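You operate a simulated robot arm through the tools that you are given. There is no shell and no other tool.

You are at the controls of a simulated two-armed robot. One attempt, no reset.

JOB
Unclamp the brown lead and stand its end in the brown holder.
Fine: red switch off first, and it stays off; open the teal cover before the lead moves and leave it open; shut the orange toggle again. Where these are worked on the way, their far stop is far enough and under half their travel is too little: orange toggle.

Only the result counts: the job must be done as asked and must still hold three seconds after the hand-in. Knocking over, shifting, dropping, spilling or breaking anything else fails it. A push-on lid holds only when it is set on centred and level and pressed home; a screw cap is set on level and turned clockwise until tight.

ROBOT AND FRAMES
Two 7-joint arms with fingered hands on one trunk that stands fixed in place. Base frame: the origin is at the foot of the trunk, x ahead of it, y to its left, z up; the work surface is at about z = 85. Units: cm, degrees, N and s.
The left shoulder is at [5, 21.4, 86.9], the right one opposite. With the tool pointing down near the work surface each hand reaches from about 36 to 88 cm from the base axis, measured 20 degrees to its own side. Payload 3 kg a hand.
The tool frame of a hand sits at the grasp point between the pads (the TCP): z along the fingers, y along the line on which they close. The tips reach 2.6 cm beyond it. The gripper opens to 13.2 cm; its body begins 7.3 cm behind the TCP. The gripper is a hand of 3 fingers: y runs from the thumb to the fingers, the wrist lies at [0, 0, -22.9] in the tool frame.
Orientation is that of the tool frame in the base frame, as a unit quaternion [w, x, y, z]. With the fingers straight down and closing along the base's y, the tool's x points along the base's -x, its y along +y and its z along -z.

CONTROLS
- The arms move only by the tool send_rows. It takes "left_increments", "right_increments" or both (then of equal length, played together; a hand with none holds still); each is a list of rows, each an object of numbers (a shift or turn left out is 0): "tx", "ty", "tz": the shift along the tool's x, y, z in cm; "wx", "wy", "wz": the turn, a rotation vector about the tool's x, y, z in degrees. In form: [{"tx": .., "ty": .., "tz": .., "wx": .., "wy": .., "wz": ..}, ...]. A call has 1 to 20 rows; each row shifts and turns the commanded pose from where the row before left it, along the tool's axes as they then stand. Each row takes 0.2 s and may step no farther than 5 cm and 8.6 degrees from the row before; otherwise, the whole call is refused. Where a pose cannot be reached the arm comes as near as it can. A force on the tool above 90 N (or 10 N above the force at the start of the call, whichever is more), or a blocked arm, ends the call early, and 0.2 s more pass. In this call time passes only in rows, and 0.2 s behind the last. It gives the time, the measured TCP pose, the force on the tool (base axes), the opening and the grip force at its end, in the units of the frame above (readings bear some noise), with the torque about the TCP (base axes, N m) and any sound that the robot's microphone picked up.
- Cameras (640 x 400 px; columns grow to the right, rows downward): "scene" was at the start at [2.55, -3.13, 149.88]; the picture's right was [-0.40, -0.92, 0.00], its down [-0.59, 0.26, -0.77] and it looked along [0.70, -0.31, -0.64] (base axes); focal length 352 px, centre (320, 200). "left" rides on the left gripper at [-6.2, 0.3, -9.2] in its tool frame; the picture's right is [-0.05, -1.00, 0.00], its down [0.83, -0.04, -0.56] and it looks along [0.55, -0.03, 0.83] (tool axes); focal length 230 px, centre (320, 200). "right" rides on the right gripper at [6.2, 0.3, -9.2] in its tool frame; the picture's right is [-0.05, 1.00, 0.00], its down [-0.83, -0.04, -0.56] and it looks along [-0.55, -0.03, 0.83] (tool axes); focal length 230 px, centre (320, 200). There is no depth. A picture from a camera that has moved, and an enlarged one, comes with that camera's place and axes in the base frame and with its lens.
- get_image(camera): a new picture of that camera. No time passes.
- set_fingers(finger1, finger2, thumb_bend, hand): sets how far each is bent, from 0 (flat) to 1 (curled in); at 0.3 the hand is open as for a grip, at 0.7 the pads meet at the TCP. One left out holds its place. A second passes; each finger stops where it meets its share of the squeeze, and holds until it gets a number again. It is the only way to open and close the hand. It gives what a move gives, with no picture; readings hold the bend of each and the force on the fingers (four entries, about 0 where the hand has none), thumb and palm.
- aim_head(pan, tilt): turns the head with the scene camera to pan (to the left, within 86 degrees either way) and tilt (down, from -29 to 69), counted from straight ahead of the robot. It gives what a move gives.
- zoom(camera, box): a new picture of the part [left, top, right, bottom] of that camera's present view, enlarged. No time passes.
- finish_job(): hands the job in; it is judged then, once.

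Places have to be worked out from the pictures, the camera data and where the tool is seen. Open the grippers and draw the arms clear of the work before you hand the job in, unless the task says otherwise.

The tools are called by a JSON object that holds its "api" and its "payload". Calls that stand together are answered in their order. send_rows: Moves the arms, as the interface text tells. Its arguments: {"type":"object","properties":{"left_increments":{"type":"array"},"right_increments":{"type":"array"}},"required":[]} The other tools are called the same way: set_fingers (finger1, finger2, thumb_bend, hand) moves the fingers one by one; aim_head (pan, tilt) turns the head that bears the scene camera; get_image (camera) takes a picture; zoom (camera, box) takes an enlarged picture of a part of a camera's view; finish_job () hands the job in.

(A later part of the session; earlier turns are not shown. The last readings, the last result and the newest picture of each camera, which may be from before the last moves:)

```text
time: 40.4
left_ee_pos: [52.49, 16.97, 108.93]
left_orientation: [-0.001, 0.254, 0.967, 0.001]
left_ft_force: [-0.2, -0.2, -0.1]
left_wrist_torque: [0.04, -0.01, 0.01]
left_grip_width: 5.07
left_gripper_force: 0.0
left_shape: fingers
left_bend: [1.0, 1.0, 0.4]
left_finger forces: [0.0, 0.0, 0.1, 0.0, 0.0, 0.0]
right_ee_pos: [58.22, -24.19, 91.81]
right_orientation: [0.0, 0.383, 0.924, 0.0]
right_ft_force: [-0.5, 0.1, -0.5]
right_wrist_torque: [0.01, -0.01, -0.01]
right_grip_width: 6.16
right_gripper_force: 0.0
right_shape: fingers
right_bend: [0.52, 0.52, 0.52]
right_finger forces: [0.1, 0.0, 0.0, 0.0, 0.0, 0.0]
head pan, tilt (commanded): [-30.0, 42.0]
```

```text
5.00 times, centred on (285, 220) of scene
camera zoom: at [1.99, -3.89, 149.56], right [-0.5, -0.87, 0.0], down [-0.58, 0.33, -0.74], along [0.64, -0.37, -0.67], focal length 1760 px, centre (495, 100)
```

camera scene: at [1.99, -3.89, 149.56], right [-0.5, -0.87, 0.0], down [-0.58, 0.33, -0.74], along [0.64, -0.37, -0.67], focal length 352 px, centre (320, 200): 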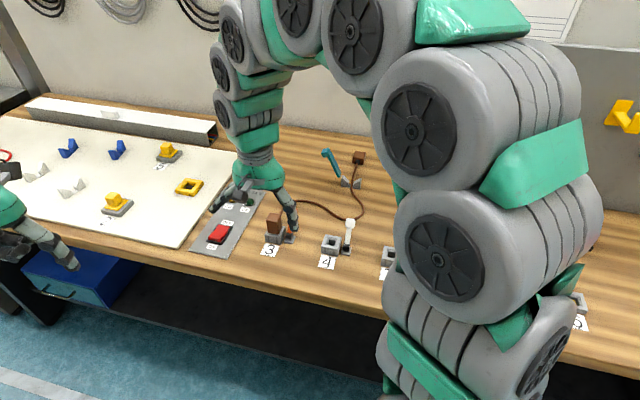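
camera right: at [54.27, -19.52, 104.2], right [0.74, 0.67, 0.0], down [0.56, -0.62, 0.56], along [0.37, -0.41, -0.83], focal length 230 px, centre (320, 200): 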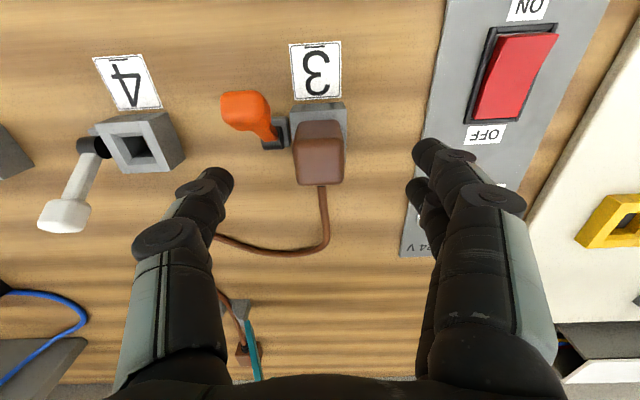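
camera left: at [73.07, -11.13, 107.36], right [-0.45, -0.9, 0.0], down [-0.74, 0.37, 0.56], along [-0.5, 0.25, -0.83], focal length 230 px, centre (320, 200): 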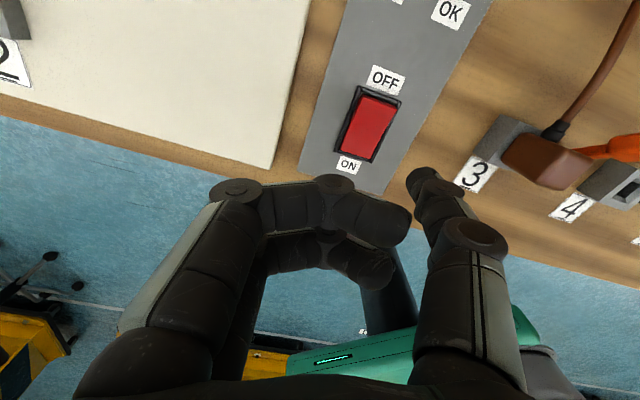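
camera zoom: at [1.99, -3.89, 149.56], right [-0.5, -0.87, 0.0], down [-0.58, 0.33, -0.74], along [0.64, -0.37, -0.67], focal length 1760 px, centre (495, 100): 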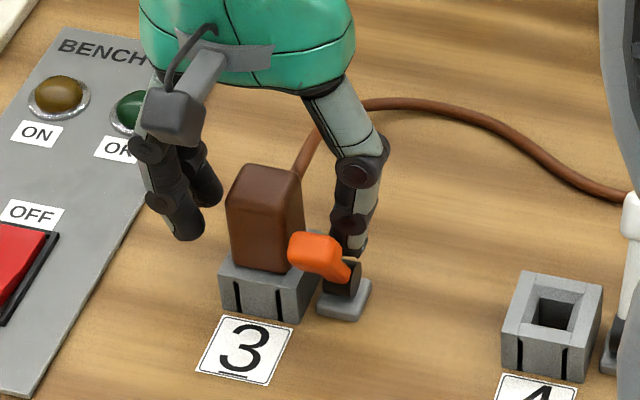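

Both sides are equally spaced about the plug and nothing touches the lever. Now I close fully on the plug.

{"api": "set_fingers", "payload": {"hand": "right", "finger1": 0.75, "finger2": 0.75, "thumb_bend": 0.75}}

{"api": "zoom", "payload": {"camera": "right", "box": [170, 40, 490, 240]}}

{"api": "zoom", "payload": {"camera": "scene", "box": [240, 180, 330, 260]}}

```text
time: 41.4
left_ee_pos: [52.41, 17.03, 108.98]
left_orientation: [0.0, 0.253, 0.967, 0.0]
left_ft_force: [-0.4, 0.1, -0.1]
left_wrist_torque: [0.0, -0.01, -0.03]
left_grip_width: 5.09
left_gripper_force: 0.1
left_shape: fingers
left_bend: [1.0, 1.0, 0.4]
left_finger forces: [0.0, 0.0, 0.1, 0.1, 0.1, 0.0]
right_ee_pos: [58.11, -24.05, 91.87]
right_orientation: [-0.001, 0.382, 0.924, 0.0]
right_ft_force: [1.3, 2.1, -1.3]
right_wrist_torque: [0.09, -0.03, 0.0]
right_grip_width: 2.8
right_gripper_force: 20.3
right_shape: fingers
right_bend: [0.7, 0.7, 0.65]
right_finger forces: [10.7, 10.7, 0.1, 0.1, 19.0, 0.0]
head pan, tilt (commanded): [-30.0, 42.0]
```

```text
2.00 times, centred on (330, 140) of right
camera zoom: at [54.03, -19.45, 101.08], right [0.74, 0.67, 0.0], down [0.56, -0.62, 0.56], along [0.37, -0.41, -0.83], focal length 460 px, centre (300, 320)
```

zoom: 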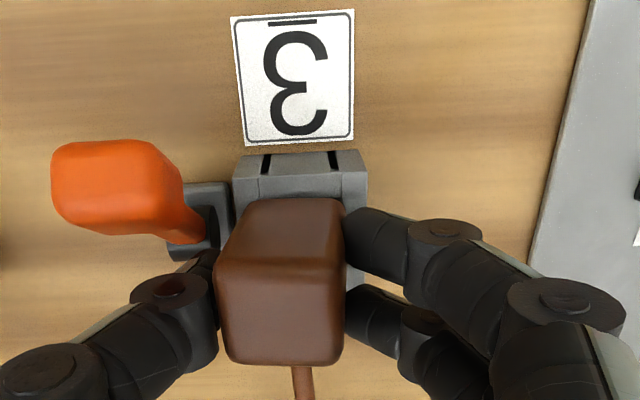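

```text
5.00 times, centred on (285, 220) of scene
camera zoom: at [2.0, -3.89, 149.56], right [-0.5, -0.87, 0.0], down [-0.58, 0.33, -0.74], along [0.64, -0.37, -0.67], focal length 1760 px, centre (495, 100)
```

zoom: 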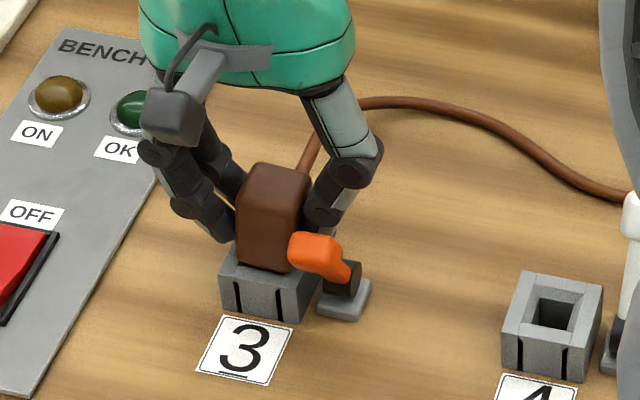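

The plug is held with about 20 N, but the squeeze leaned it a few degrees to the right in its loose socket. I move the hand 0.5 cm back left to stand it upright before lifting.

{"api": "send_rows", "payload": {"right_increments": [{"ty": 0.25}, {"ty": 0.25}]}}

{"api": "zoom", "payload": {"camera": "right", "box": [170, 40, 490, 240]}}

{"api": "zoom", "payload": {"camera": "scene", "box": [240, 180, 330, 260]}}

```text
time: 42.0
left_ee_pos: [52.57, 16.94, 108.99]
left_orientation: [0.0, 0.255, 0.967, 0.0]
left_ft_force: [0.0, 0.5, -0.4]
left_wrist_torque: [0.0, 0.0, 0.0]
left_grip_width: 5.08
left_gripper_force: 0.0
left_shape: fingers
left_bend: [1.0, 1.0, 0.4]
left_finger forces: [0.0, 0.0, 0.0, 0.0, 0.0, 0.0]
right_ee_pos: [58.54, -24.01, 91.93]
right_orientation: [-0.001, 0.383, 0.924, 0.0]
right_ft_force: [-6.0, -5.6, -2.0]
right_wrist_torque: [-0.27, 0.22, 0.02]
right_grip_width: 2.79
right_gripper_force: 18.2
right_shape: fingers
right_bend: [0.71, 0.71, 0.65]
right_finger forces: [7.1, 7.2, 0.0, 0.0, 22.5, 0.0]
head pan, tilt (commanded): [-30.0, 42.0]
```

```text
2.00 times, centred on (330, 140) of right
camera zoom: at [54.26, -19.23, 101.12], right [0.74, 0.67, 0.0], down [0.56, -0.62, 0.56], along [0.37, -0.41, -0.83], focal length 460 px, centre (300, 320)
```

zoom: 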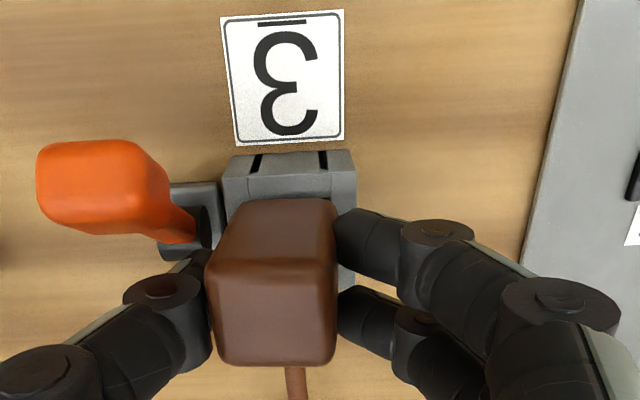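

```text
5.00 times, centred on (285, 220) of scene
camera zoom: at [1.98, -3.9, 149.56], right [-0.5, -0.87, 0.0], down [-0.58, 0.33, -0.74], along [0.64, -0.37, -0.67], focal length 1760 px, centre (495, 100)
```

zoom: 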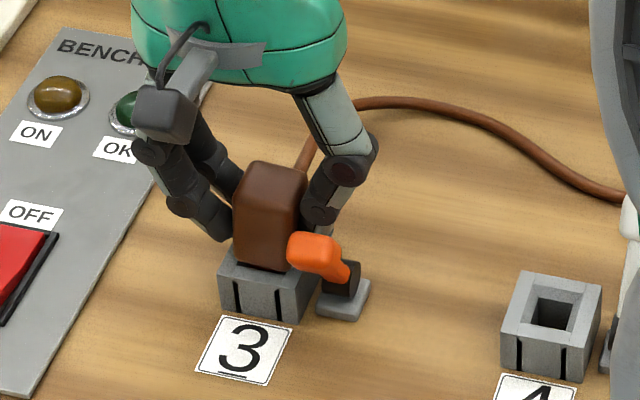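

The socket pushes back ~8 N sideways, so forcing it upright isn't useful. I relax half of that shift and lift straight up slowly.

{"api": "send_rows", "payload": {"right_increments": [{"ty": -0.25}, {"tz": -0.4}, {"tz": -0.5}, {"tz": -0.6}]}}

{"api": "zoom", "payload": {"camera": "right", "box": [170, 40, 490, 240]}}

{"api": "zoom", "payload": {"camera": "scene", "box": [240, 180, 330, 260]}}

```text
time: 43.0
left_ee_pos: [52.35, 17.02, 108.95]
left_orientation: [-0.001, 0.254, 0.967, 0.001]
left_ft_force: [-0.4, -0.5, -0.5]
left_wrist_torque: [0.01, 0.01, 0.02]
left_grip_width: 5.11
left_gripper_force: 0.1
left_shape: fingers
left_bend: [1.0, 1.0, 0.4]
left_finger forces: [0.0, 0.0, 0.1, 0.1, 0.0, 0.1]
right_ee_pos: [58.38, -24.14, 93.22]
right_orientation: [0.0, 0.382, 0.924, 0.0]
right_ft_force: [0.6, 0.1, -0.2]
right_wrist_torque: [-0.04, 0.0, 0.0]
right_grip_width: 2.78
right_gripper_force: 19.5
right_shape: fingers
right_bend: [0.71, 0.71, 0.66]
right_finger forces: [9.9, 9.6, 0.0, 0.1, 19.6, 0.0]
head pan, tilt (commanded): [-30.0, 42.0]
```

```text
2.00 times, centred on (330, 140) of right
camera zoom: at [54.26, -19.35, 102.56], right [0.74, 0.67, 0.0], down [0.56, -0.62, 0.56], along [0.37, -0.41, -0.83], focal length 460 px, centre (300, 320)
```

zoom: 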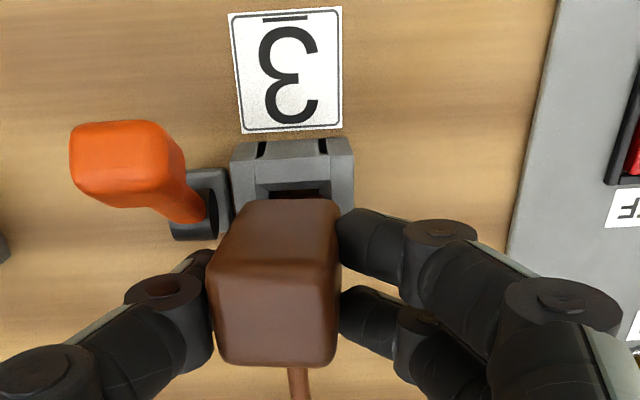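

```text
5.00 times, centred on (285, 220) of scene
camera zoom: at [1.99, -3.89, 149.56], right [-0.5, -0.87, 0.0], down [-0.58, 0.33, -0.74], along [0.64, -0.37, -0.67], focal length 1760 px, centre (495, 100)
```

zoom: 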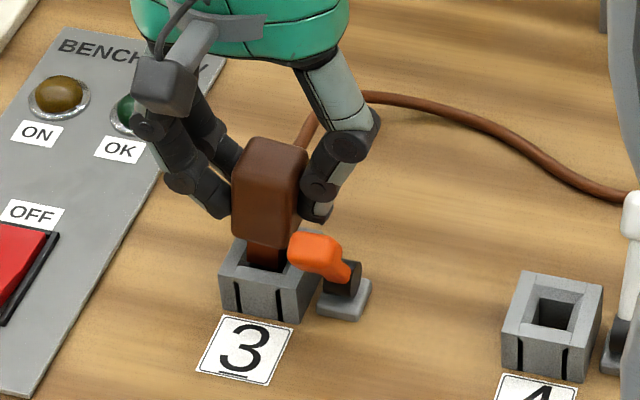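

The plug is coming out cleanly with a narrower peg below its body. I lift another 6 cm and look at it.

{"api": "send_rows", "payload": {"right_increments": [{"tz": -1}, {"tz": -1.5}, {"tz": -1.5}, {"tz": -2}]}}

{"api": "get_image", "payload": {"camera": "right"}}

{"api": "zoom", "payload": {"camera": "scene", "box": [240, 160, 360, 260]}}

{"api": "get_image", "payload": {"camera": "scene"}}

```text
time: 44.0
left_ee_pos: [52.49, 17.02, 109.02]
left_orientation: [-0.001, 0.255, 0.967, 0.0]
left_ft_force: [0.6, -0.3, 0.2]
left_wrist_torque: [-0.03, -0.01, -0.01]
left_grip_width: 5.1
left_gripper_force: 0.1
left_shape: fingers
left_bend: [1.0, 1.0, 0.4]
left_finger forces: [0.0, 0.0, 0.0, 0.0, 0.0, 0.0]
right_ee_pos: [58.43, -24.1, 99.31]
right_orientation: [0.0, 0.383, 0.924, 0.0]
right_ft_force: [0.1, 0.4, -0.4]
right_wrist_torque: [0.0, 0.0, -0.02]
right_grip_width: 2.82
right_gripper_force: 19.8
right_shape: fingers
right_bend: [0.71, 0.71, 0.66]
right_finger forces: [10.1, 9.5, 0.0, 0.0, 19.7, 0.1]
head pan, tilt (commanded): [-30.0, 42.0]
```

```text
taken
camera right: at [54.3, -19.34, 108.59], right [0.74, 0.67, 0.0], down [0.56, -0.62, 0.56], along [0.37, -0.41, -0.83], focal length 230 px, centre (320, 200)
```

right: 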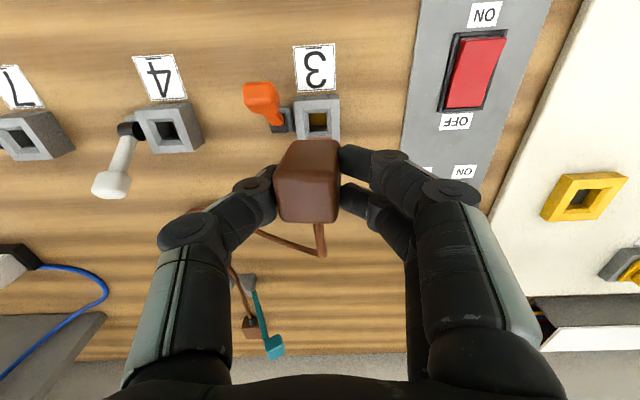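

```text
4.00 times, centred on (300, 210) of scene
camera zoom: at [1.99, -3.89, 149.56], right [-0.5, -0.87, 0.0], down [-0.58, 0.33, -0.74], along [0.64, -0.37, -0.67], focal length 1408 px, centre (400, 160)
```

zoom: 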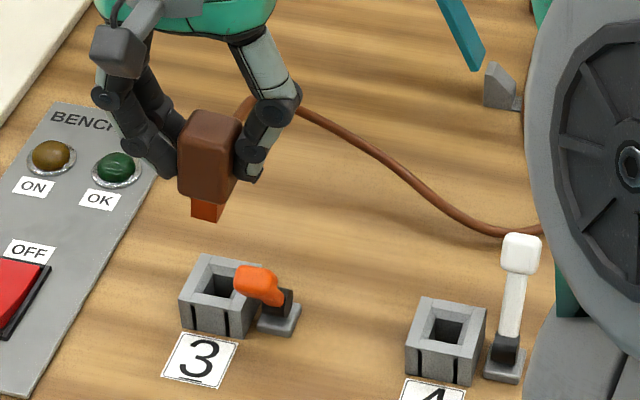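

```text
taken
camera scene: at [1.99, -3.89, 149.56], right [-0.5, -0.87, 0.0], down [-0.58, 0.33, -0.74], along [0.64, -0.37, -0.67], focal length 352 px, centre (320, 200)
```

scene: 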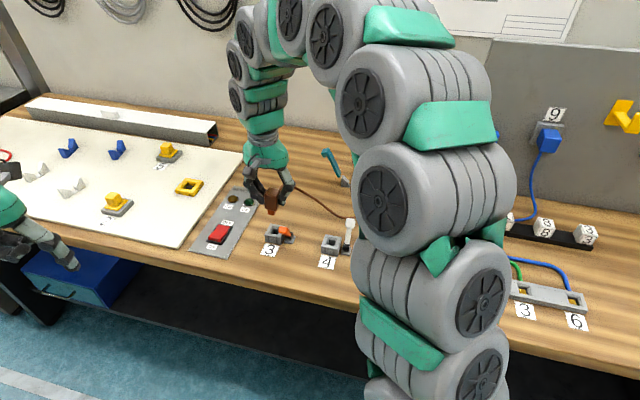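

The plug is free, about 3×3×4.4 cm with a square peg below; it leans slightly in the hand. I zoom to measure its tilt and look at the other camera too.

{"api": "zoom", "payload": {"camera": "scene", "box": [255, 180, 295, 220]}}

{"api": "zoom", "payload": {"camera": "right", "box": [240, 110, 380, 270]}}

{"api": "get_image", "payload": {"camera": "left"}}

```text
10.00 times, centred on (275, 200) of scene
camera zoom: at [1.99, -3.89, 149.56], right [-0.5, -0.87, 0.0], down [-0.58, 0.33, -0.74], along [0.64, -0.37, -0.67], focal length 3521 px, centre (770, 200)
```

zoom: 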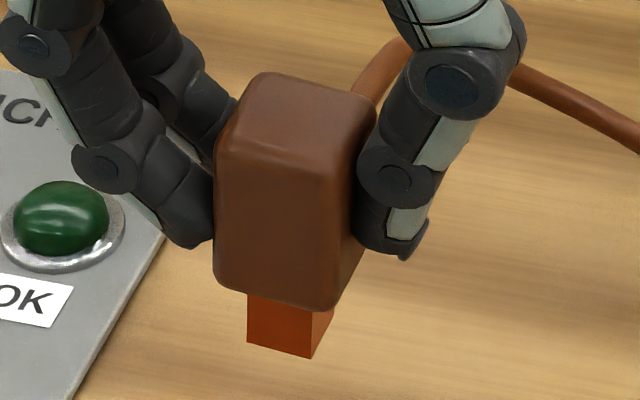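

```text
2.50 times, centred on (310, 190) of right
camera zoom: at [54.3, -19.34, 108.59], right [0.74, 0.67, 0.0], down [0.56, -0.62, 0.56], along [0.37, -0.41, -0.83], focal length 575 px, centre (345, 225)
```

zoom: 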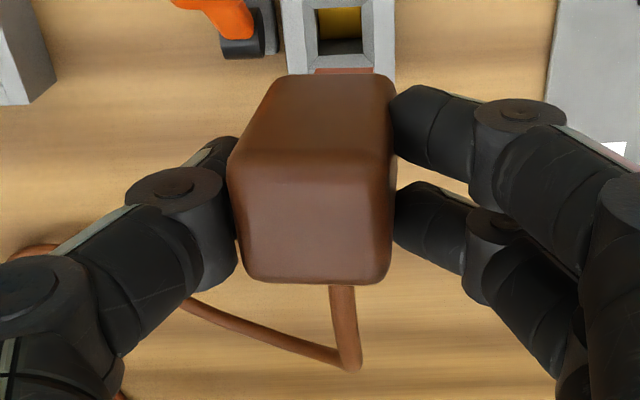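

```text
taken
camera left: at [58.03, 14.31, 118.28], right [-0.45, -0.9, 0.0], down [-0.74, 0.37, 0.56], along [-0.5, 0.25, -0.83], focal length 230 px, centre (320, 200)
```

left: 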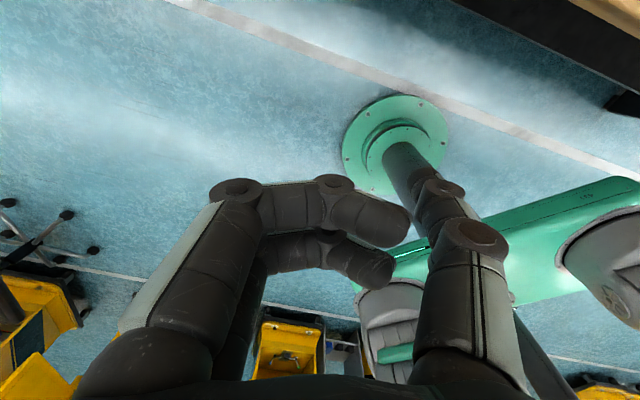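

The plug leans about 6.7° to the right within the hand. I take a reference of socket 3 below the plug, then tilt the hand to stand the plug vertical, keeping its peg over the socket.

{"api": "zoom", "payload": {"camera": "right", "box": [270, 80, 370, 150]}}

{"api": "send_rows", "payload": {"right_increments": [{"ty": 0.37, "wx": 3.35}, {"ty": 0.37, "wx": 3.35}]}}

{"api": "zoom", "payload": {"camera": "scene", "box": [250, 180, 310, 250]}}

{"api": "zoom", "payload": {"camera": "right", "box": [220, 60, 400, 270]}}

```text
5.71 times, centred on (320, 115) of right
camera zoom: at [54.3, -19.34, 108.59], right [0.74, 0.67, 0.0], down [0.56, -0.62, 0.56], along [0.37, -0.41, -0.83], focal length 1315 px, centre (320, 686)
```

zoom: 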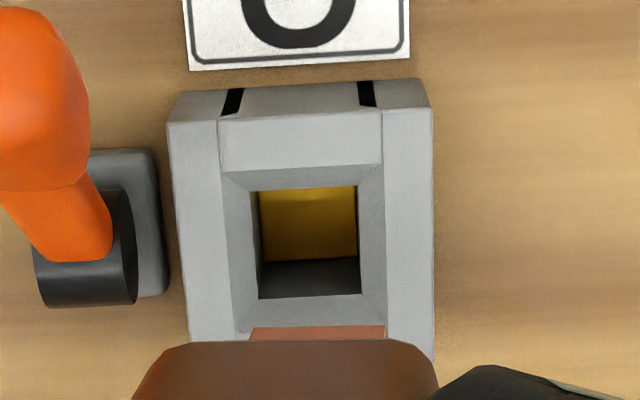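

```text
time: 44.6
left_ee_pos: [52.37, 16.85, 108.91]
left_orientation: [0.0, 0.254, 0.967, -0.001]
left_ft_force: [-0.9, -0.2, -0.2]
left_wrist_torque: [0.03, 0.03, 0.01]
left_grip_width: 5.09
left_gripper_force: 0.1
left_shape: fingers
left_bend: [1.0, 1.0, 0.4]
left_finger forces: [0.0, 0.0, 0.0, 0.1, 0.0, 0.0]
right_ee_pos: [58.82, -23.58, 99.33]
right_orientation: [-0.023, 0.382, 0.922, -0.054]
right_ft_force: [-0.4, 0.5, -1.3]
right_wrist_torque: [0.01, 0.02, -0.03]
right_grip_width: 2.78
right_gripper_force: 19.8
right_shape: fingers
right_bend: [0.71, 0.71, 0.66]
right_finger forces: [10.3, 9.7, 0.0, 0.1, 19.7, 0.0]
head pan, tilt (commanded): [-30.0, 42.0]
```

```text
5.71 times, centred on (280, 215) of scene
camera zoom: at [1.99, -3.89, 149.56], right [-0.5, -0.87, 0.0], down [-0.58, 0.33, -0.74], along [0.64, -0.37, -0.67], focal length 2012 px, centre (549, 114)
```

zoom: 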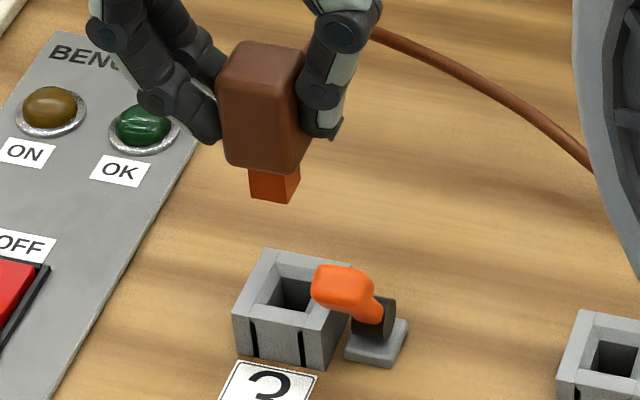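

```text
1.90 times, centred on (310, 165) of right
camera zoom: at [55.52, -18.1, 108.45], right [0.74, 0.66, -0.12], down [0.6, -0.57, 0.56], along [0.3, -0.48, -0.82], focal length 438 px, centre (339, 267)
```

zoom: 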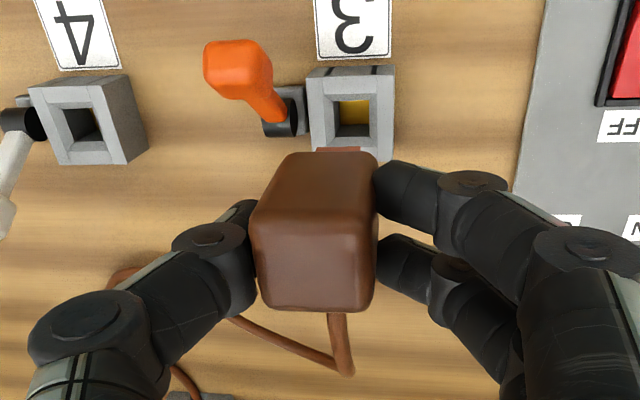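

The plug is now vertical and right over socket 3, so its peg sits at TCP + (-0.8,-0.3). I raise 5 cm and start carrying it to the right toward the brown holder, watching the lead.

{"api": "send_rows", "payload": {"right_increments": [{"ty": -0.29, "tz": -2.48}, {"ty": -0.29, "tz": -2.48}, {"tx": 0.12, "ty": -3.9, "tz": 0.46}, {"tx": 0.12, "ty": -3.9, "tz": 0.46}, {"tx": 0.12, "ty": -3.9, "tz": 0.46}, {"tx": 0.12, "ty": -3.9, "tz": 0.46}, {"tx": 0.12, "ty": -3.9, "tz": 0.46}]}}

{"api": "get_image", "payload": {"camera": "scene"}}

{"api": "get_image", "payload": {"camera": "right"}}

```text
time: 46.2
left_ee_pos: [52.42, 17.0, 108.99]
left_orientation: [0.0, 0.254, 0.967, 0.001]
left_ft_force: [-0.3, -0.2, 0.3]
left_wrist_torque: [-0.02, -0.02, 0.05]
left_grip_width: 5.08
left_gripper_force: 0.1
left_shape: fingers
left_bend: [1.0, 1.0, 0.4]
left_finger forces: [0.1, 0.0, 0.1, 0.0, 0.0, 0.0]
right_ee_pos: [44.3, -37.03, 104.31]
right_orientation: [-0.022, 0.382, 0.922, -0.054]
right_ft_force: [-0.8, 0.3, -0.5]
right_wrist_torque: [0.01, -0.01, -0.01]
right_grip_width: 2.78
right_gripper_force: 19.6
right_shape: fingers
right_bend: [0.71, 0.71, 0.66]
right_finger forces: [10.0, 10.1, 0.0, 0.0, 19.9, 0.0]
head pan, tilt (commanded): [-30.0, 42.0]
```

```text
taken
camera scene: at [1.99, -3.89, 149.56], right [-0.5, -0.87, 0.0], down [-0.58, 0.33, -0.74], along [0.64, -0.37, -0.67], focal length 352 px, centre (320, 200)
```

scene: 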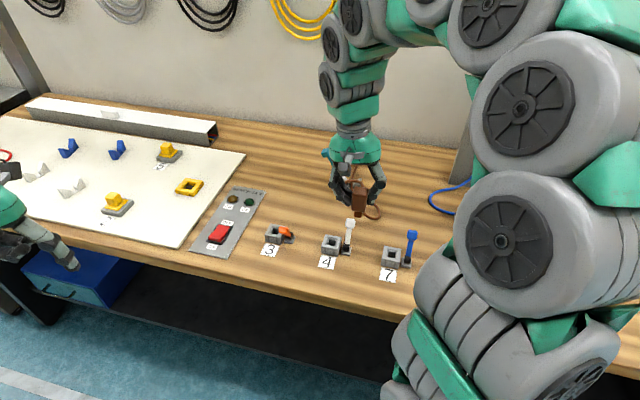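

```text
taken
camera right: at [40.96, -31.58, 113.52], right [0.74, 0.66, -0.12], down [0.6, -0.57, 0.56], along [0.3, -0.48, -0.82], focal length 230 px, centre (320, 200)
```

right: 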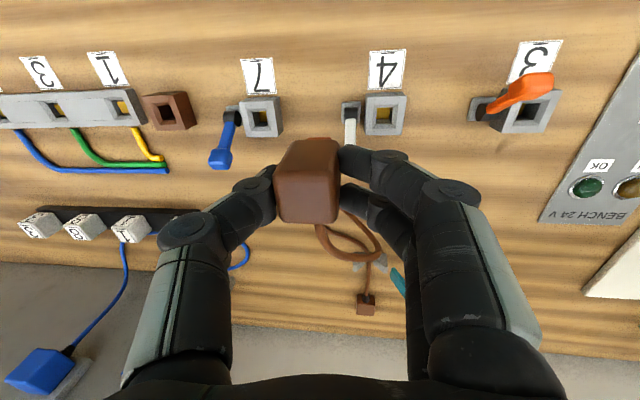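

The lead follows freely and the brown holder shows at about (29.6,-50.4), with the grey strip close on its right. I carry the plug the rest of the way at this height.

{"api": "send_rows", "payload": {"right_increments": [{"tx": 0.12, "ty": -3.785, "tz": 0.446}, {"tx": 0.12, "ty": -3.785, "tz": 0.446}, {"tx": 0.12, "ty": -3.785, "tz": 0.446}, {"tx": 0.12, "ty": -3.785, "tz": 0.446}, {"tx": 0.12, "ty": -3.785, "tz": 0.446}]}}

{"api": "aim_head", "payload": {"pan": -58, "tilt": 50}}

{"api": "get_image", "payload": {"camera": "scene"}}

{"api": "get_image", "payload": {"camera": "right"}}

```text
time: 47.4
left_ee_pos: [52.42, 16.99, 108.93]
left_orientation: [0.0, 0.253, 0.967, 0.0]
left_ft_force: [0.3, -0.1, -0.8]
left_wrist_torque: [0.02, 0.0, 0.03]
left_grip_width: 5.08
left_gripper_force: 0.0
left_shape: fingers
left_bend: [1.0, 1.0, 0.4]
left_finger forces: [0.0, 0.0, 0.0, 0.0, 0.0, 0.0]
right_ee_pos: [30.74, -50.07, 104.25]
right_orientation: [-0.022, 0.382, 0.922, -0.054]
right_ft_force: [-0.6, -0.3, -1.0]
right_wrist_torque: [-0.02, -0.04, 0.01]
right_grip_width: 2.78
right_gripper_force: 19.7
right_shape: fingers
right_bend: [0.71, 0.71, 0.66]
right_finger forces: [9.9, 10.0, 0.0, 0.1, 19.9, 0.0]
head pan, tilt (commanded): [-30.0, 42.0]
```

```text
time: 48.3
left_ee_pos: [52.47, 16.91, 108.95]
left_orientation: [0.0, 0.253, 0.967, 0.0]
left_ft_force: [0.2, -0.3, 0.5]
left_wrist_torque: [0.0, 0.01, 0.0]
left_grip_width: 5.09
left_gripper_force: 0.2
left_shape: fingers
left_bend: [1.0, 1.0, 0.4]
left_finger forces: [0.1, 0.0, 0.0, 0.1, 0.0, 0.0]
right_ee_pos: [30.73, -49.95, 104.24]
right_orientation: [-0.022, 0.382, 0.922, -0.054]
right_ft_force: [-0.4, 0.6, 0.4]
right_wrist_torque: [0.01, -0.03, 0.0]
right_grip_width: 2.77
right_gripper_force: 20.2
right_shape: fingers
right_bend: [0.71, 0.71, 0.66]
right_finger forces: [10.0, 9.9, 0.0, 0.1, 19.9, 0.0]
head pan, tilt (commanded): [-58.0, 50.0]
```

```text
taken
camera scene: at [-1.16, -6.24, 148.43], right [-0.85, -0.53, 0.0], down [-0.41, 0.65, -0.64], along [0.34, -0.55, -0.77], focal length 352 px, centre (320, 200)
```

scene: 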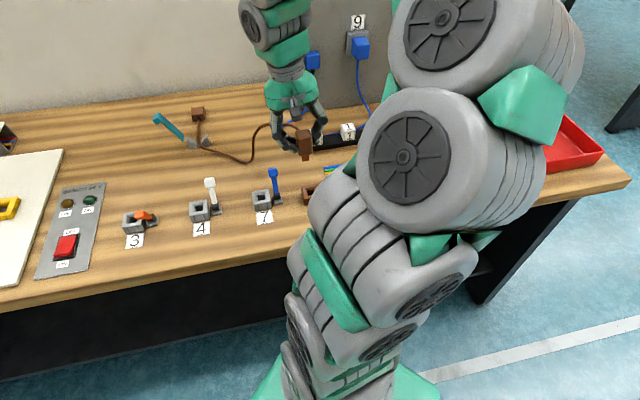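

```text
taken
camera right: at [27.4, -44.48, 113.43], right [0.74, 0.66, -0.12], down [0.6, -0.57, 0.56], along [0.3, -0.48, -0.82], focal length 230 px, centre (320, 200)
```

right: 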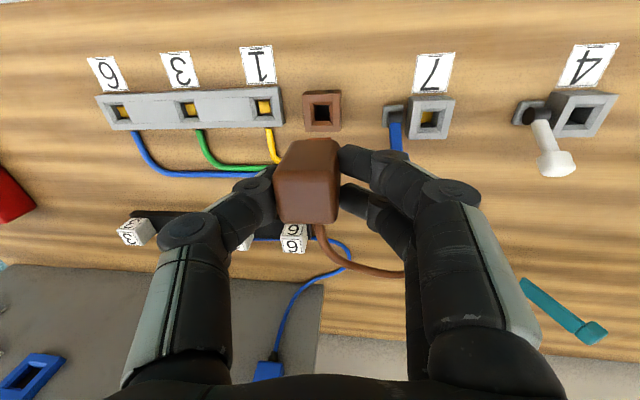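

The plug is above the brown holder region. I zoom on the holder from the hand camera and from the scene camera to align precisely.

{"api": "zoom", "payload": {"camera": "right", "box": [270, 80, 370, 150]}}

{"api": "zoom", "payload": {"camera": "scene", "box": [270, 120, 340, 220]}}

{"api": "zoom", "payload": {"camera": "right", "box": [80, 70, 480, 290]}}

```text
5.71 times, centred on (320, 115) of right
camera zoom: at [27.4, -44.48, 113.43], right [0.74, 0.66, -0.12], down [0.6, -0.57, 0.56], along [0.3, -0.48, -0.82], focal length 1315 px, centre (320, 686)
```

zoom: 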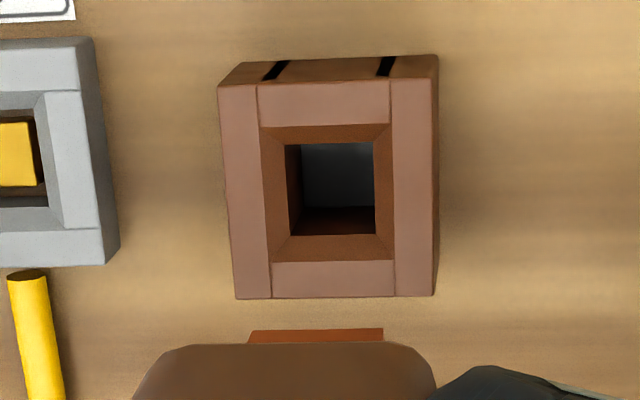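

```text
4.00 times, centred on (305, 170) of scene
camera zoom: at [-1.16, -6.24, 148.43], right [-0.85, -0.53, 0.0], down [-0.41, 0.65, -0.64], along [0.34, -0.55, -0.77], focal length 1408 px, centre (380, 320)
```

zoom: 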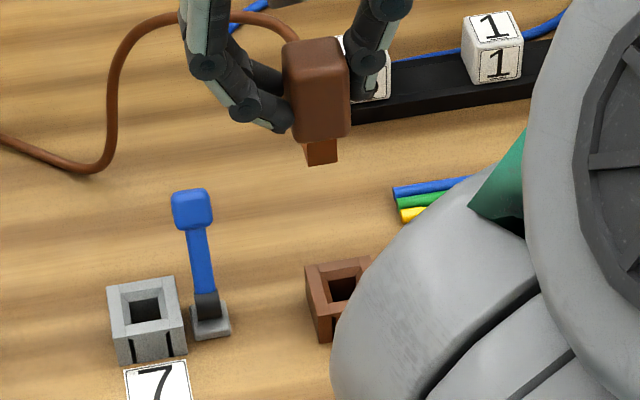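

```text
1.60 times, centred on (280, 180) of right
camera zoom: at [27.4, -44.48, 113.43], right [0.74, 0.66, -0.12], down [0.6, -0.57, 0.56], along [0.3, -0.48, -0.82], focal length 368 px, centre (384, 232)
```

zoom: 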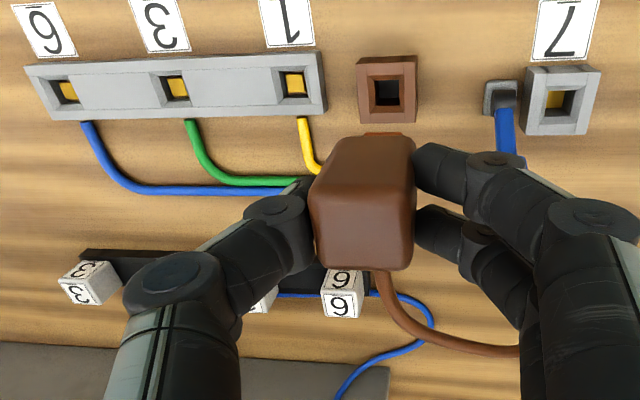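

By both cameras the peg must move about 1.1 cm right and 0.4 cm away to sit over the brown hole at (29.3,-51.1). I make that shift and descend 5 cm, then re-check.

{"api": "send_rows", "payload": {"right_increments": [{"tx": -0.42, "ty": -1.12, "tz": 0.13}, {"ty": 0.29, "tz": 2.48}, {"ty": 0.29, "tz": 2.48}]}}

{"api": "zoom", "payload": {"camera": "right", "box": [240, 80, 400, 200]}}

{"api": "zoom", "payload": {"camera": "scene", "box": [280, 140, 340, 220]}}

```text
time: 49.1
left_ee_pos: [52.47, 16.98, 108.99]
left_orientation: [0.001, 0.255, 0.967, 0.0]
left_ft_force: [-0.6, 0.1, 0.0]
left_wrist_torque: [0.01, 0.01, -0.01]
left_grip_width: 5.06
left_gripper_force: 0.0
left_shape: fingers
left_bend: [1.0, 1.0, 0.4]
left_finger forces: [0.1, 0.0, 0.1, 0.0, 0.0, 0.1]
right_ee_pos: [30.27, -50.9, 99.1]
right_orientation: [-0.023, 0.382, 0.922, -0.054]
right_ft_force: [0.2, -0.4, 0.1]
right_wrist_torque: [-0.02, 0.0, 0.02]
right_grip_width: 2.76
right_gripper_force: 19.9
right_shape: fingers
right_bend: [0.71, 0.71, 0.66]
right_finger forces: [9.8, 10.1, 0.0, 0.0, 20.0, 0.0]
head pan, tilt (commanded): [-58.0, 50.0]
```

```text
3.33 times, centred on (320, 140) of right
camera zoom: at [26.86, -45.49, 108.31], right [0.74, 0.66, -0.12], down [0.6, -0.57, 0.56], along [0.3, -0.48, -0.82], focal length 767 px, centre (320, 400)
```

zoom: 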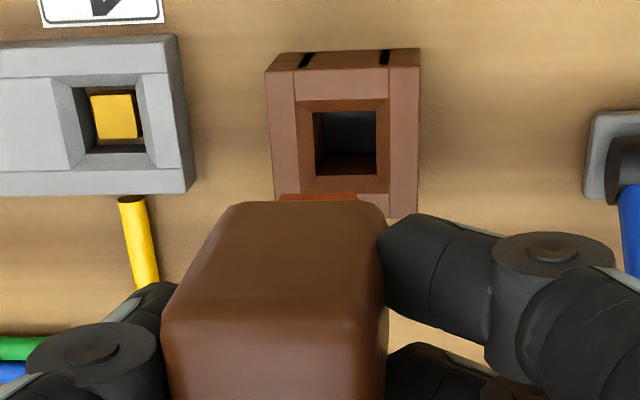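

```text
5.00 times, centred on (310, 180) of scene
camera zoom: at [-1.17, -6.24, 148.43], right [-0.85, -0.53, 0.0], down [-0.41, 0.65, -0.64], along [0.34, -0.55, -0.77], focal length 1760 px, centre (370, 300)
```

zoom: 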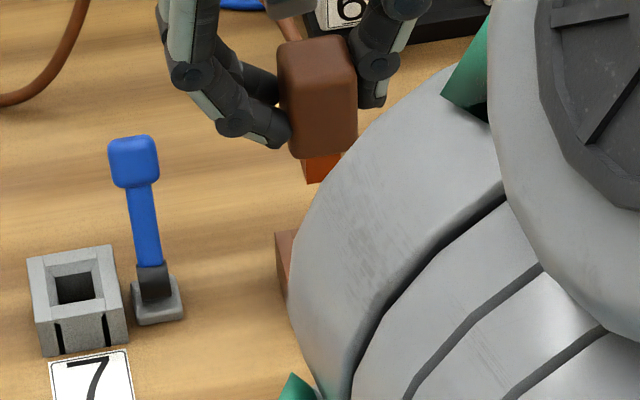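

Compared with the reference over socket 3, the brown hole is aligned within about 0.2 cm. I make a small correction and lower 4 cm, to just above the hole.

{"api": "send_rows", "payload": {"right_increments": [{"tx": -0.2, "ty": -0.1}, {"ty": 0.234, "tz": 1.99}, {"ty": 0.234, "tz": 1.99}]}}

{"api": "zoom", "payload": {"camera": "right", "box": [220, 80, 420, 230]}}

{"api": "zoom", "payload": {"camera": "scene", "box": [280, 140, 340, 220]}}

```text
time: 49.9
left_ee_pos: [52.55, 16.8, 109.02]
left_orientation: [0.001, 0.253, 0.967, 0.0]
left_ft_force: [0.7, -0.6, -0.1]
left_wrist_torque: [-0.01, 0.05, -0.01]
left_grip_width: 5.07
left_gripper_force: 0.1
left_shape: fingers
left_bend: [1.0, 1.0, 0.4]
left_finger forces: [0.1, 0.1, 0.1, 0.0, 0.0, 0.1]
right_ee_pos: [30.36, -51.15, 95.33]
right_orientation: [-0.022, 0.383, 0.922, -0.054]
right_ft_force: [0.1, -0.4, -1.1]
right_wrist_torque: [0.0, -0.02, 0.01]
right_grip_width: 2.8
right_gripper_force: 19.4
right_shape: fingers
right_bend: [0.71, 0.71, 0.66]
right_finger forces: [9.9, 10.1, 0.0, 0.0, 20.0, 0.1]
head pan, tilt (commanded): [-58.0, 50.0]
```

```text
2.67 times, centred on (320, 155) of right
camera zoom: at [26.89, -45.72, 104.44], right [0.74, 0.66, -0.12], down [0.6, -0.57, 0.56], along [0.3, -0.48, -0.82], focal length 614 px, centre (320, 320)
```

zoom: 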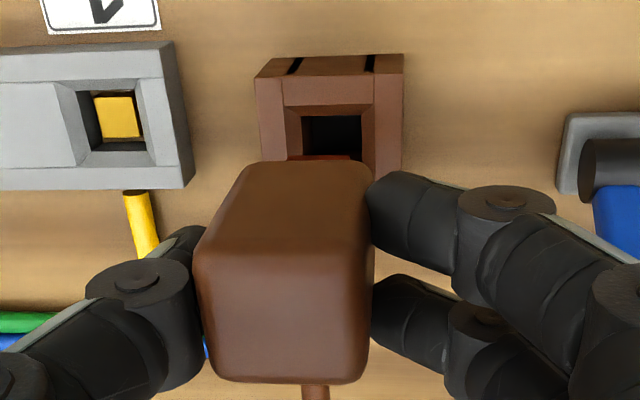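

```text
5.00 times, centred on (310, 180) of scene
camera zoom: at [-1.17, -6.24, 148.43], right [-0.85, -0.53, 0.0], down [-0.41, 0.65, -0.64], along [0.34, -0.55, -0.77], focal length 1760 px, centre (370, 300)
```

zoom: 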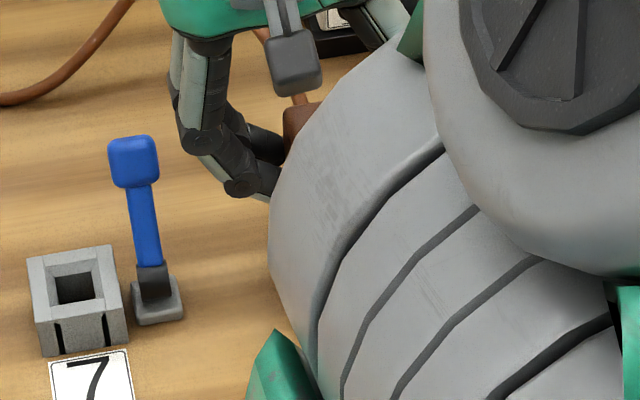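

By calculation the peg is within ~0.1 cm of the hole axis and ~1.4 cm above it. I lower gently in small steps, watching the force.

{"api": "send_rows", "payload": {"right_increments": [{"ty": 0.058, "tz": 0.5}, {"ty": 0.058, "tz": 0.5}, {"ty": 0.058, "tz": 0.5}, {"ty": 0.035, "tz": 0.3}, {"ty": 0.035, "tz": 0.3}]}}

{"api": "zoom", "payload": {"camera": "right", "box": [220, 80, 420, 230]}}

```text
time: 51.1
left_ee_pos: [52.45, 16.92, 108.97]
left_orientation: [0.001, 0.255, 0.967, 0.0]
left_ft_force: [-0.3, 0.0, -0.6]
left_wrist_torque: [-0.03, 0.02, 0.01]
left_grip_width: 5.07
left_gripper_force: 0.0
left_shape: fingers
left_bend: [1.0, 1.0, 0.4]
left_finger forces: [0.2, 0.0, 0.1, 0.1, 0.0, 0.0]
right_ee_pos: [30.17, -51.24, 93.19]
right_orientation: [-0.022, 0.382, 0.922, -0.054]
right_ft_force: [-0.6, 1.5, 1.3]
right_wrist_torque: [0.04, 0.04, -0.03]
right_grip_width: 2.75
right_gripper_force: 20.5
right_shape: fingers
right_bend: [0.71, 0.71, 0.66]
right_finger forces: [10.9, 9.9, 0.0, 0.0, 20.9, 0.0]
head pan, tilt (commanded): [-58.0, 50.0]
```

```text
2.67 times, centred on (320, 155) of right
camera zoom: at [26.86, -45.78, 102.41], right [0.74, 0.66, -0.12], down [0.6, -0.57, 0.56], along [0.3, -0.48, -0.82], focal length 614 px, centre (320, 320)
```

zoom: 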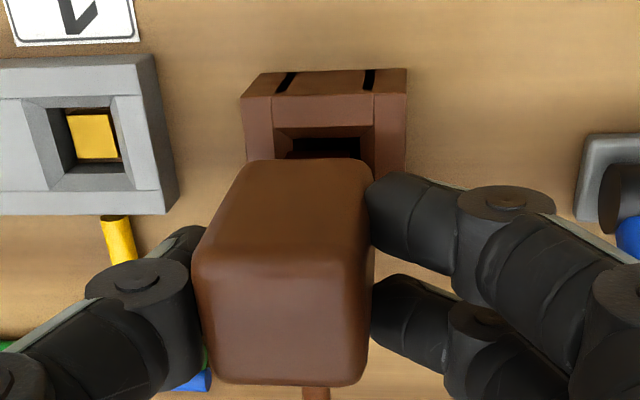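

Only ~2 N of contact so far, with about 1.3 cm left to the seated height. I continue in 0.25 cm steps.

{"api": "send_rows", "payload": {"right_increments": [{"ty": 0.03, "tz": 0.25}, {"ty": 0.03, "tz": 0.25}]}}

{"api": "zoom", "payload": {"camera": "right", "box": [220, 80, 420, 230]}}

```text
time: 51.7
left_ee_pos: [52.44, 17.01, 108.97]
left_orientation: [-0.001, 0.254, 0.967, 0.001]
left_ft_force: [-0.1, 0.3, -0.1]
left_wrist_torque: [0.0, 0.01, 0.0]
left_grip_width: 5.06
left_gripper_force: 0.0
left_shape: fingers
left_bend: [1.0, 1.0, 0.4]
left_finger forces: [0.0, 0.1, 0.0, 0.0, 0.0, 0.0]
right_ee_pos: [30.25, -51.28, 92.75]
right_orientation: [-0.02, 0.382, 0.922, -0.054]
right_ft_force: [2.9, 9.7, 35.6]
right_wrist_torque: [0.13, 0.11, -0.06]
right_grip_width: 2.72
right_gripper_force: 27.5
right_shape: fingers
right_bend: [0.74, 0.73, 0.66]
right_finger forces: [17.1, 14.9, 0.1, 0.0, 22.6, 0.0]
head pan, tilt (commanded): [-58.0, 50.0]
```

```text
2.67 times, centred on (320, 155) of right
camera zoom: at [26.9, -45.82, 101.93], right [0.74, 0.66, -0.12], down [0.6, -0.57, 0.56], along [0.31, -0.48, -0.82], focal length 614 px, centre (320, 320)
```

zoom: 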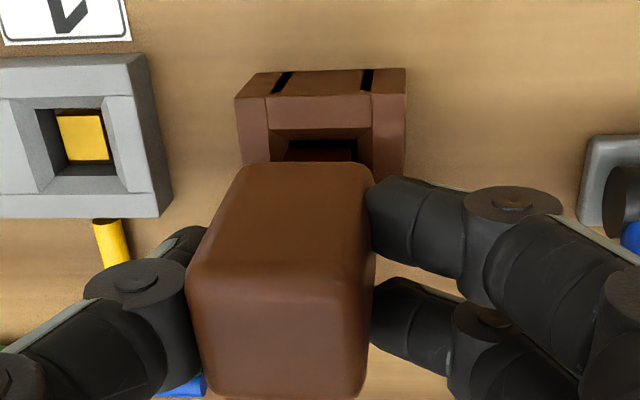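

35 N with the holder pushing back toward left and near: the peg is catching the chamfer, about 0.3 cm too far right and away. I back off 0.6 cm and shift left and toward me.

{"api": "send_rows", "payload": {"right_increments": [{"ty": -0.07, "tz": -0.6}, {"tx": 0.25, "ty": 0.3, "tz": -0.035}]}}

{"api": "zoom", "payload": {"camera": "right", "box": [240, 90, 400, 190]}}

{"api": "get_image", "payload": {"camera": "scene"}}

```text
time: 52.3
left_ee_pos: [52.45, 16.91, 108.86]
left_orientation: [0.0, 0.254, 0.967, 0.0]
left_ft_force: [1.2, 0.1, -0.1]
left_wrist_torque: [-0.03, 0.03, -0.03]
left_grip_width: 5.08
left_gripper_force: 0.0
left_shape: fingers
left_bend: [1.0, 1.0, 0.4]
left_finger forces: [0.0, 0.0, 0.0, 0.0, 0.0, 0.0]
right_ee_pos: [30.33, -50.9, 93.16]
right_orientation: [-0.023, 0.382, 0.922, -0.054]
right_ft_force: [-0.5, 0.1, -1.0]
right_wrist_torque: [-0.01, -0.05, 0.01]
right_grip_width: 2.76
right_gripper_force: 19.8
right_shape: fingers
right_bend: [0.72, 0.72, 0.66]
right_finger forces: [10.0, 9.7, 0.0, 0.0, 19.7, 0.1]
head pan, tilt (commanded): [-58.0, 50.0]
```

```text
4.00 times, centred on (320, 140) of right
camera zoom: at [26.95, -45.47, 102.43], right [0.74, 0.66, -0.12], down [0.6, -0.57, 0.56], along [0.3, -0.48, -0.82], focal length 920 px, centre (320, 440)
```

zoom: 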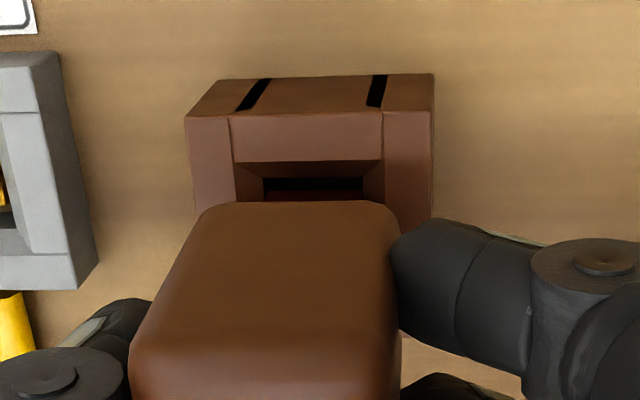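

```text
taken
camera scene: at [-1.17, -6.24, 148.43], right [-0.85, -0.53, 0.0], down [-0.41, 0.65, -0.64], along [0.34, -0.55, -0.77], focal length 352 px, centre (320, 200)
```

scene: 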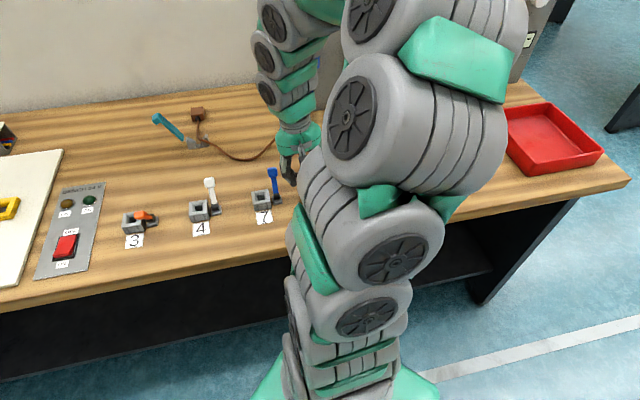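

Free again. I zoom tightly on the visible near edge of the hole and the peg to judge the remaining offset.

{"api": "zoom", "payload": {"camera": "right", "box": [280, 110, 360, 160]}}

```text
8.00 times, centred on (320, 135) of right
camera zoom: at [26.95, -45.47, 102.43], right [0.74, 0.66, -0.12], down [0.6, -0.57, 0.56], along [0.3, -0.48, -0.82], focal length 1841 px, centre (320, 720)
```

zoom: 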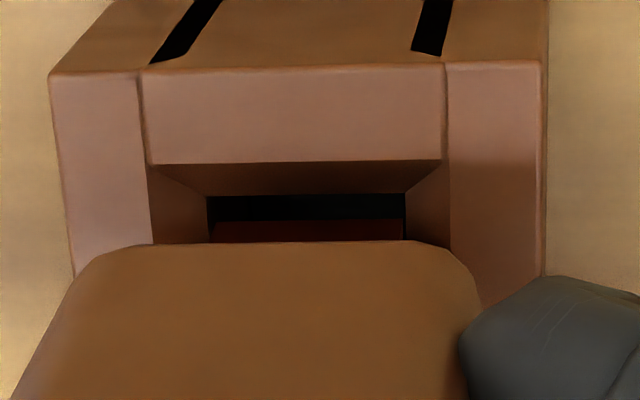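

Laterally the peg fits the hole within half a millimetre; there's a small gap on the near side, so I shift 0.1 cm toward me and lower again gently.

{"api": "send_rows", "payload": {"right_increments": [{"tx": 0.1, "ty": 0.02, "tz": 0.2}, {"ty": 0.023, "tz": 0.2}]}}

{"api": "zoom", "payload": {"camera": "right", "box": [280, 110, 360, 160]}}

```text
time: 52.9
left_ee_pos: [52.37, 17.06, 108.88]
left_orientation: [0.0, 0.253, 0.967, 0.0]
left_ft_force: [-0.6, -0.2, -0.5]
left_wrist_torque: [0.01, -0.02, 0.0]
left_grip_width: 5.04
left_gripper_force: 0.1
left_shape: fingers
left_bend: [1.0, 1.0, 0.4]
left_finger forces: [0.0, 0.1, 0.1, 0.0, 0.0, 0.0]
right_ee_pos: [30.14, -50.86, 92.94]
right_orientation: [-0.022, 0.382, 0.922, -0.054]
right_ft_force: [-0.5, 0.4, -0.4]
right_wrist_torque: [-0.02, 0.01, -0.02]
right_grip_width: 2.77
right_gripper_force: 19.4
right_shape: fingers
right_bend: [0.72, 0.72, 0.66]
right_finger forces: [9.9, 9.7, 0.0, 0.0, 19.8, 0.0]
head pan, tilt (commanded): [-58.0, 50.0]
```

```text
8.00 times, centred on (320, 135) of right
camera zoom: at [26.84, -45.37, 102.04], right [0.74, 0.66, -0.12], down [0.6, -0.57, 0.56], along [0.3, -0.48, -0.82], focal length 1841 px, centre (320, 720)
```

zoom: 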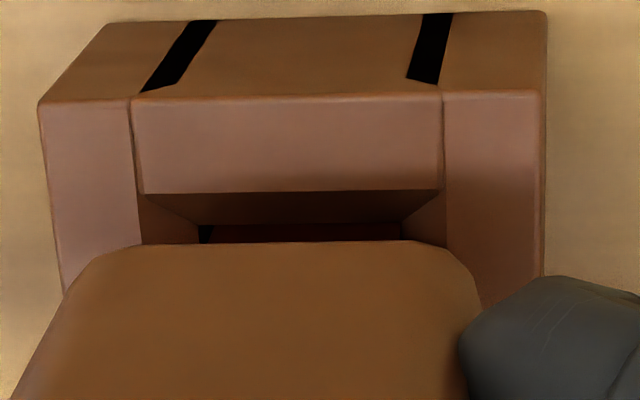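

No contact force at z=92.9 and the peg is entering. I keep lowering in small steps with a hair of shift.

{"api": "send_rows", "payload": {"right_increments": [{"ty": -0.02, "tz": 0.2}, {"ty": 0.023, "tz": 0.2}]}}

{"api": "zoom", "payload": {"camera": "right", "box": [280, 110, 360, 160]}}

```text
time: 53.5
left_ee_pos: [52.37, 17.08, 108.9]
left_orientation: [0.0, 0.253, 0.967, 0.0]
left_ft_force: [0.3, -0.6, 0.5]
left_wrist_torque: [-0.01, -0.02, -0.01]
left_grip_width: 5.08
left_gripper_force: 0.0
left_shape: fingers
left_bend: [1.0, 1.0, 0.4]
left_finger forces: [0.0, 0.0, 0.0, 0.0, 0.1, 0.0]
right_ee_pos: [30.2, -50.82, 92.51]
right_orientation: [-0.023, 0.382, 0.922, -0.054]
right_ft_force: [-0.9, -1.2, -0.5]
right_wrist_torque: [-0.02, -0.02, 0.02]
right_grip_width: 2.81
right_gripper_force: 20.1
right_shape: fingers
right_bend: [0.72, 0.72, 0.66]
right_finger forces: [9.9, 9.8, 0.0, 0.0, 19.7, 0.0]
head pan, tilt (commanded): [-58.0, 50.0]
```

```text
8.00 times, centred on (320, 135) of right
camera zoom: at [26.82, -45.4, 101.68], right [0.74, 0.66, -0.12], down [0.6, -0.57, 0.56], along [0.3, -0.48, -0.82], focal length 1841 px, centre (320, 720)
```

zoom: 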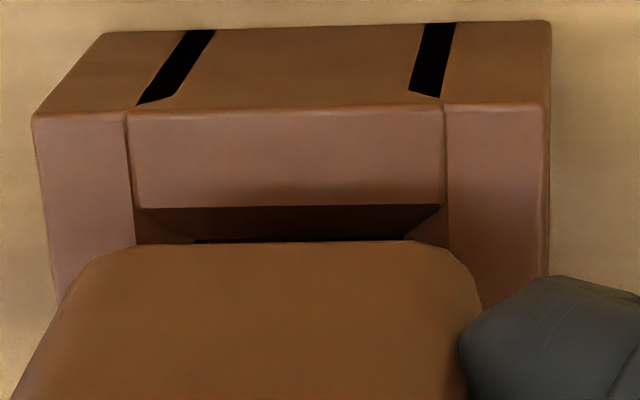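

Past the earlier jam height with no force; the peg is in the hole. I continue down toward the seat.

{"api": "send_rows", "payload": {"right_increments": [{"ty": 0.023, "tz": 0.2}, {"ty": 0.023, "tz": 0.2}]}}

{"api": "zoom", "payload": {"camera": "right", "box": [220, 80, 420, 230]}}

```text
time: 54.1
left_ee_pos: [52.47, 16.93, 109.06]
left_orientation: [0.0, 0.254, 0.967, 0.0]
left_ft_force: [-0.6, 0.3, 1.7]
left_wrist_torque: [0.01, -0.01, -0.02]
left_grip_width: 5.06
left_gripper_force: 0.1
left_shape: fingers
left_bend: [1.0, 1.0, 0.4]
left_finger forces: [0.0, 0.1, 0.0, 0.0, 0.1, 0.1]
right_ee_pos: [30.26, -51.02, 92.1]
right_orientation: [-0.022, 0.382, 0.922, -0.054]
right_ft_force: [-1.1, -0.3, -1.0]
right_wrist_torque: [-0.03, -0.04, 0.05]
right_grip_width: 2.74
right_gripper_force: 19.6
right_shape: fingers
right_bend: [0.72, 0.72, 0.66]
right_finger forces: [9.9, 9.8, 0.0, 0.0, 19.7, 0.1]
head pan, tilt (commanded): [-58.0, 50.0]
```

```text
2.67 times, centred on (320, 155) of right
camera zoom: at [26.83, -45.44, 101.27], right [0.74, 0.66, -0.12], down [0.6, -0.57, 0.56], along [0.3, -0.48, -0.82], focal length 614 px, centre (320, 320)
```

zoom: 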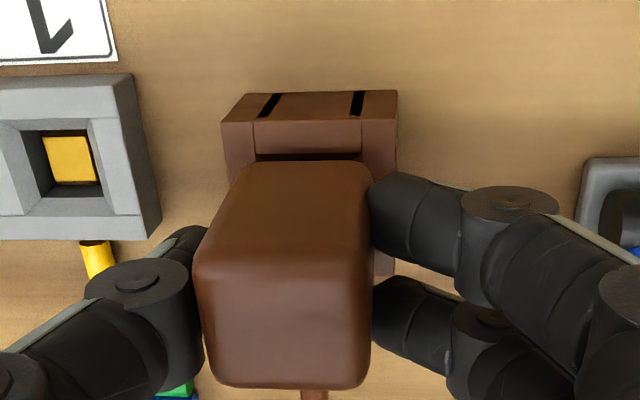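

Still free at z=92.1. I continue in 0.2 cm steps until it bottoms out.

{"api": "send_rows", "payload": {"right_increments": [{"ty": 0.023, "tz": 0.2}, {"ty": 0.018, "tz": 0.15}]}}

{"api": "zoom", "payload": {"camera": "right", "box": [220, 80, 420, 230]}}

```text
time: 54.7
left_ee_pos: [52.38, 16.98, 108.99]
left_orientation: [0.0, 0.254, 0.967, 0.0]
left_ft_force: [0.7, -0.1, -0.2]
left_wrist_torque: [0.0, -0.02, -0.01]
left_grip_width: 5.07
left_gripper_force: 0.0
left_shape: fingers
left_bend: [1.0, 1.0, 0.4]
left_finger forces: [0.0, 0.0, 0.1, 0.1, 0.0, 0.1]
right_ee_pos: [30.14, -50.92, 91.7]
right_orientation: [-0.022, 0.381, 0.923, -0.054]
right_ft_force: [0.8, 0.5, -0.4]
right_wrist_torque: [0.02, 0.0, 0.01]
right_grip_width: 2.78
right_gripper_force: 19.8
right_shape: fingers
right_bend: [0.72, 0.72, 0.66]
right_finger forces: [10.0, 9.8, 0.0, 0.1, 19.6, 0.1]
head pan, tilt (commanded): [-58.0, 50.0]
```

```text
2.67 times, centred on (320, 155) of right
camera zoom: at [26.76, -45.47, 100.88], right [0.74, 0.66, -0.12], down [0.6, -0.57, 0.56], along [0.3, -0.48, -0.82], focal length 614 px, centre (320, 320)
```

zoom: 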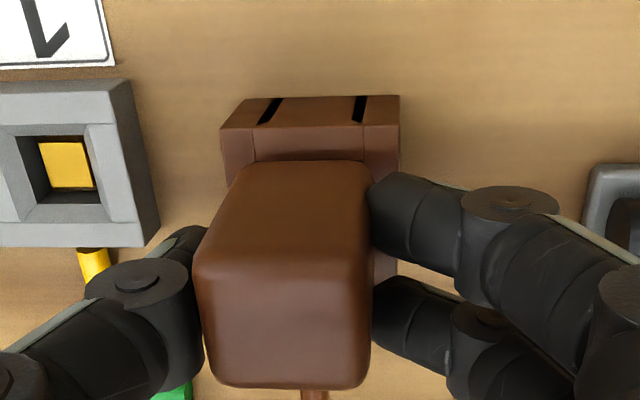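

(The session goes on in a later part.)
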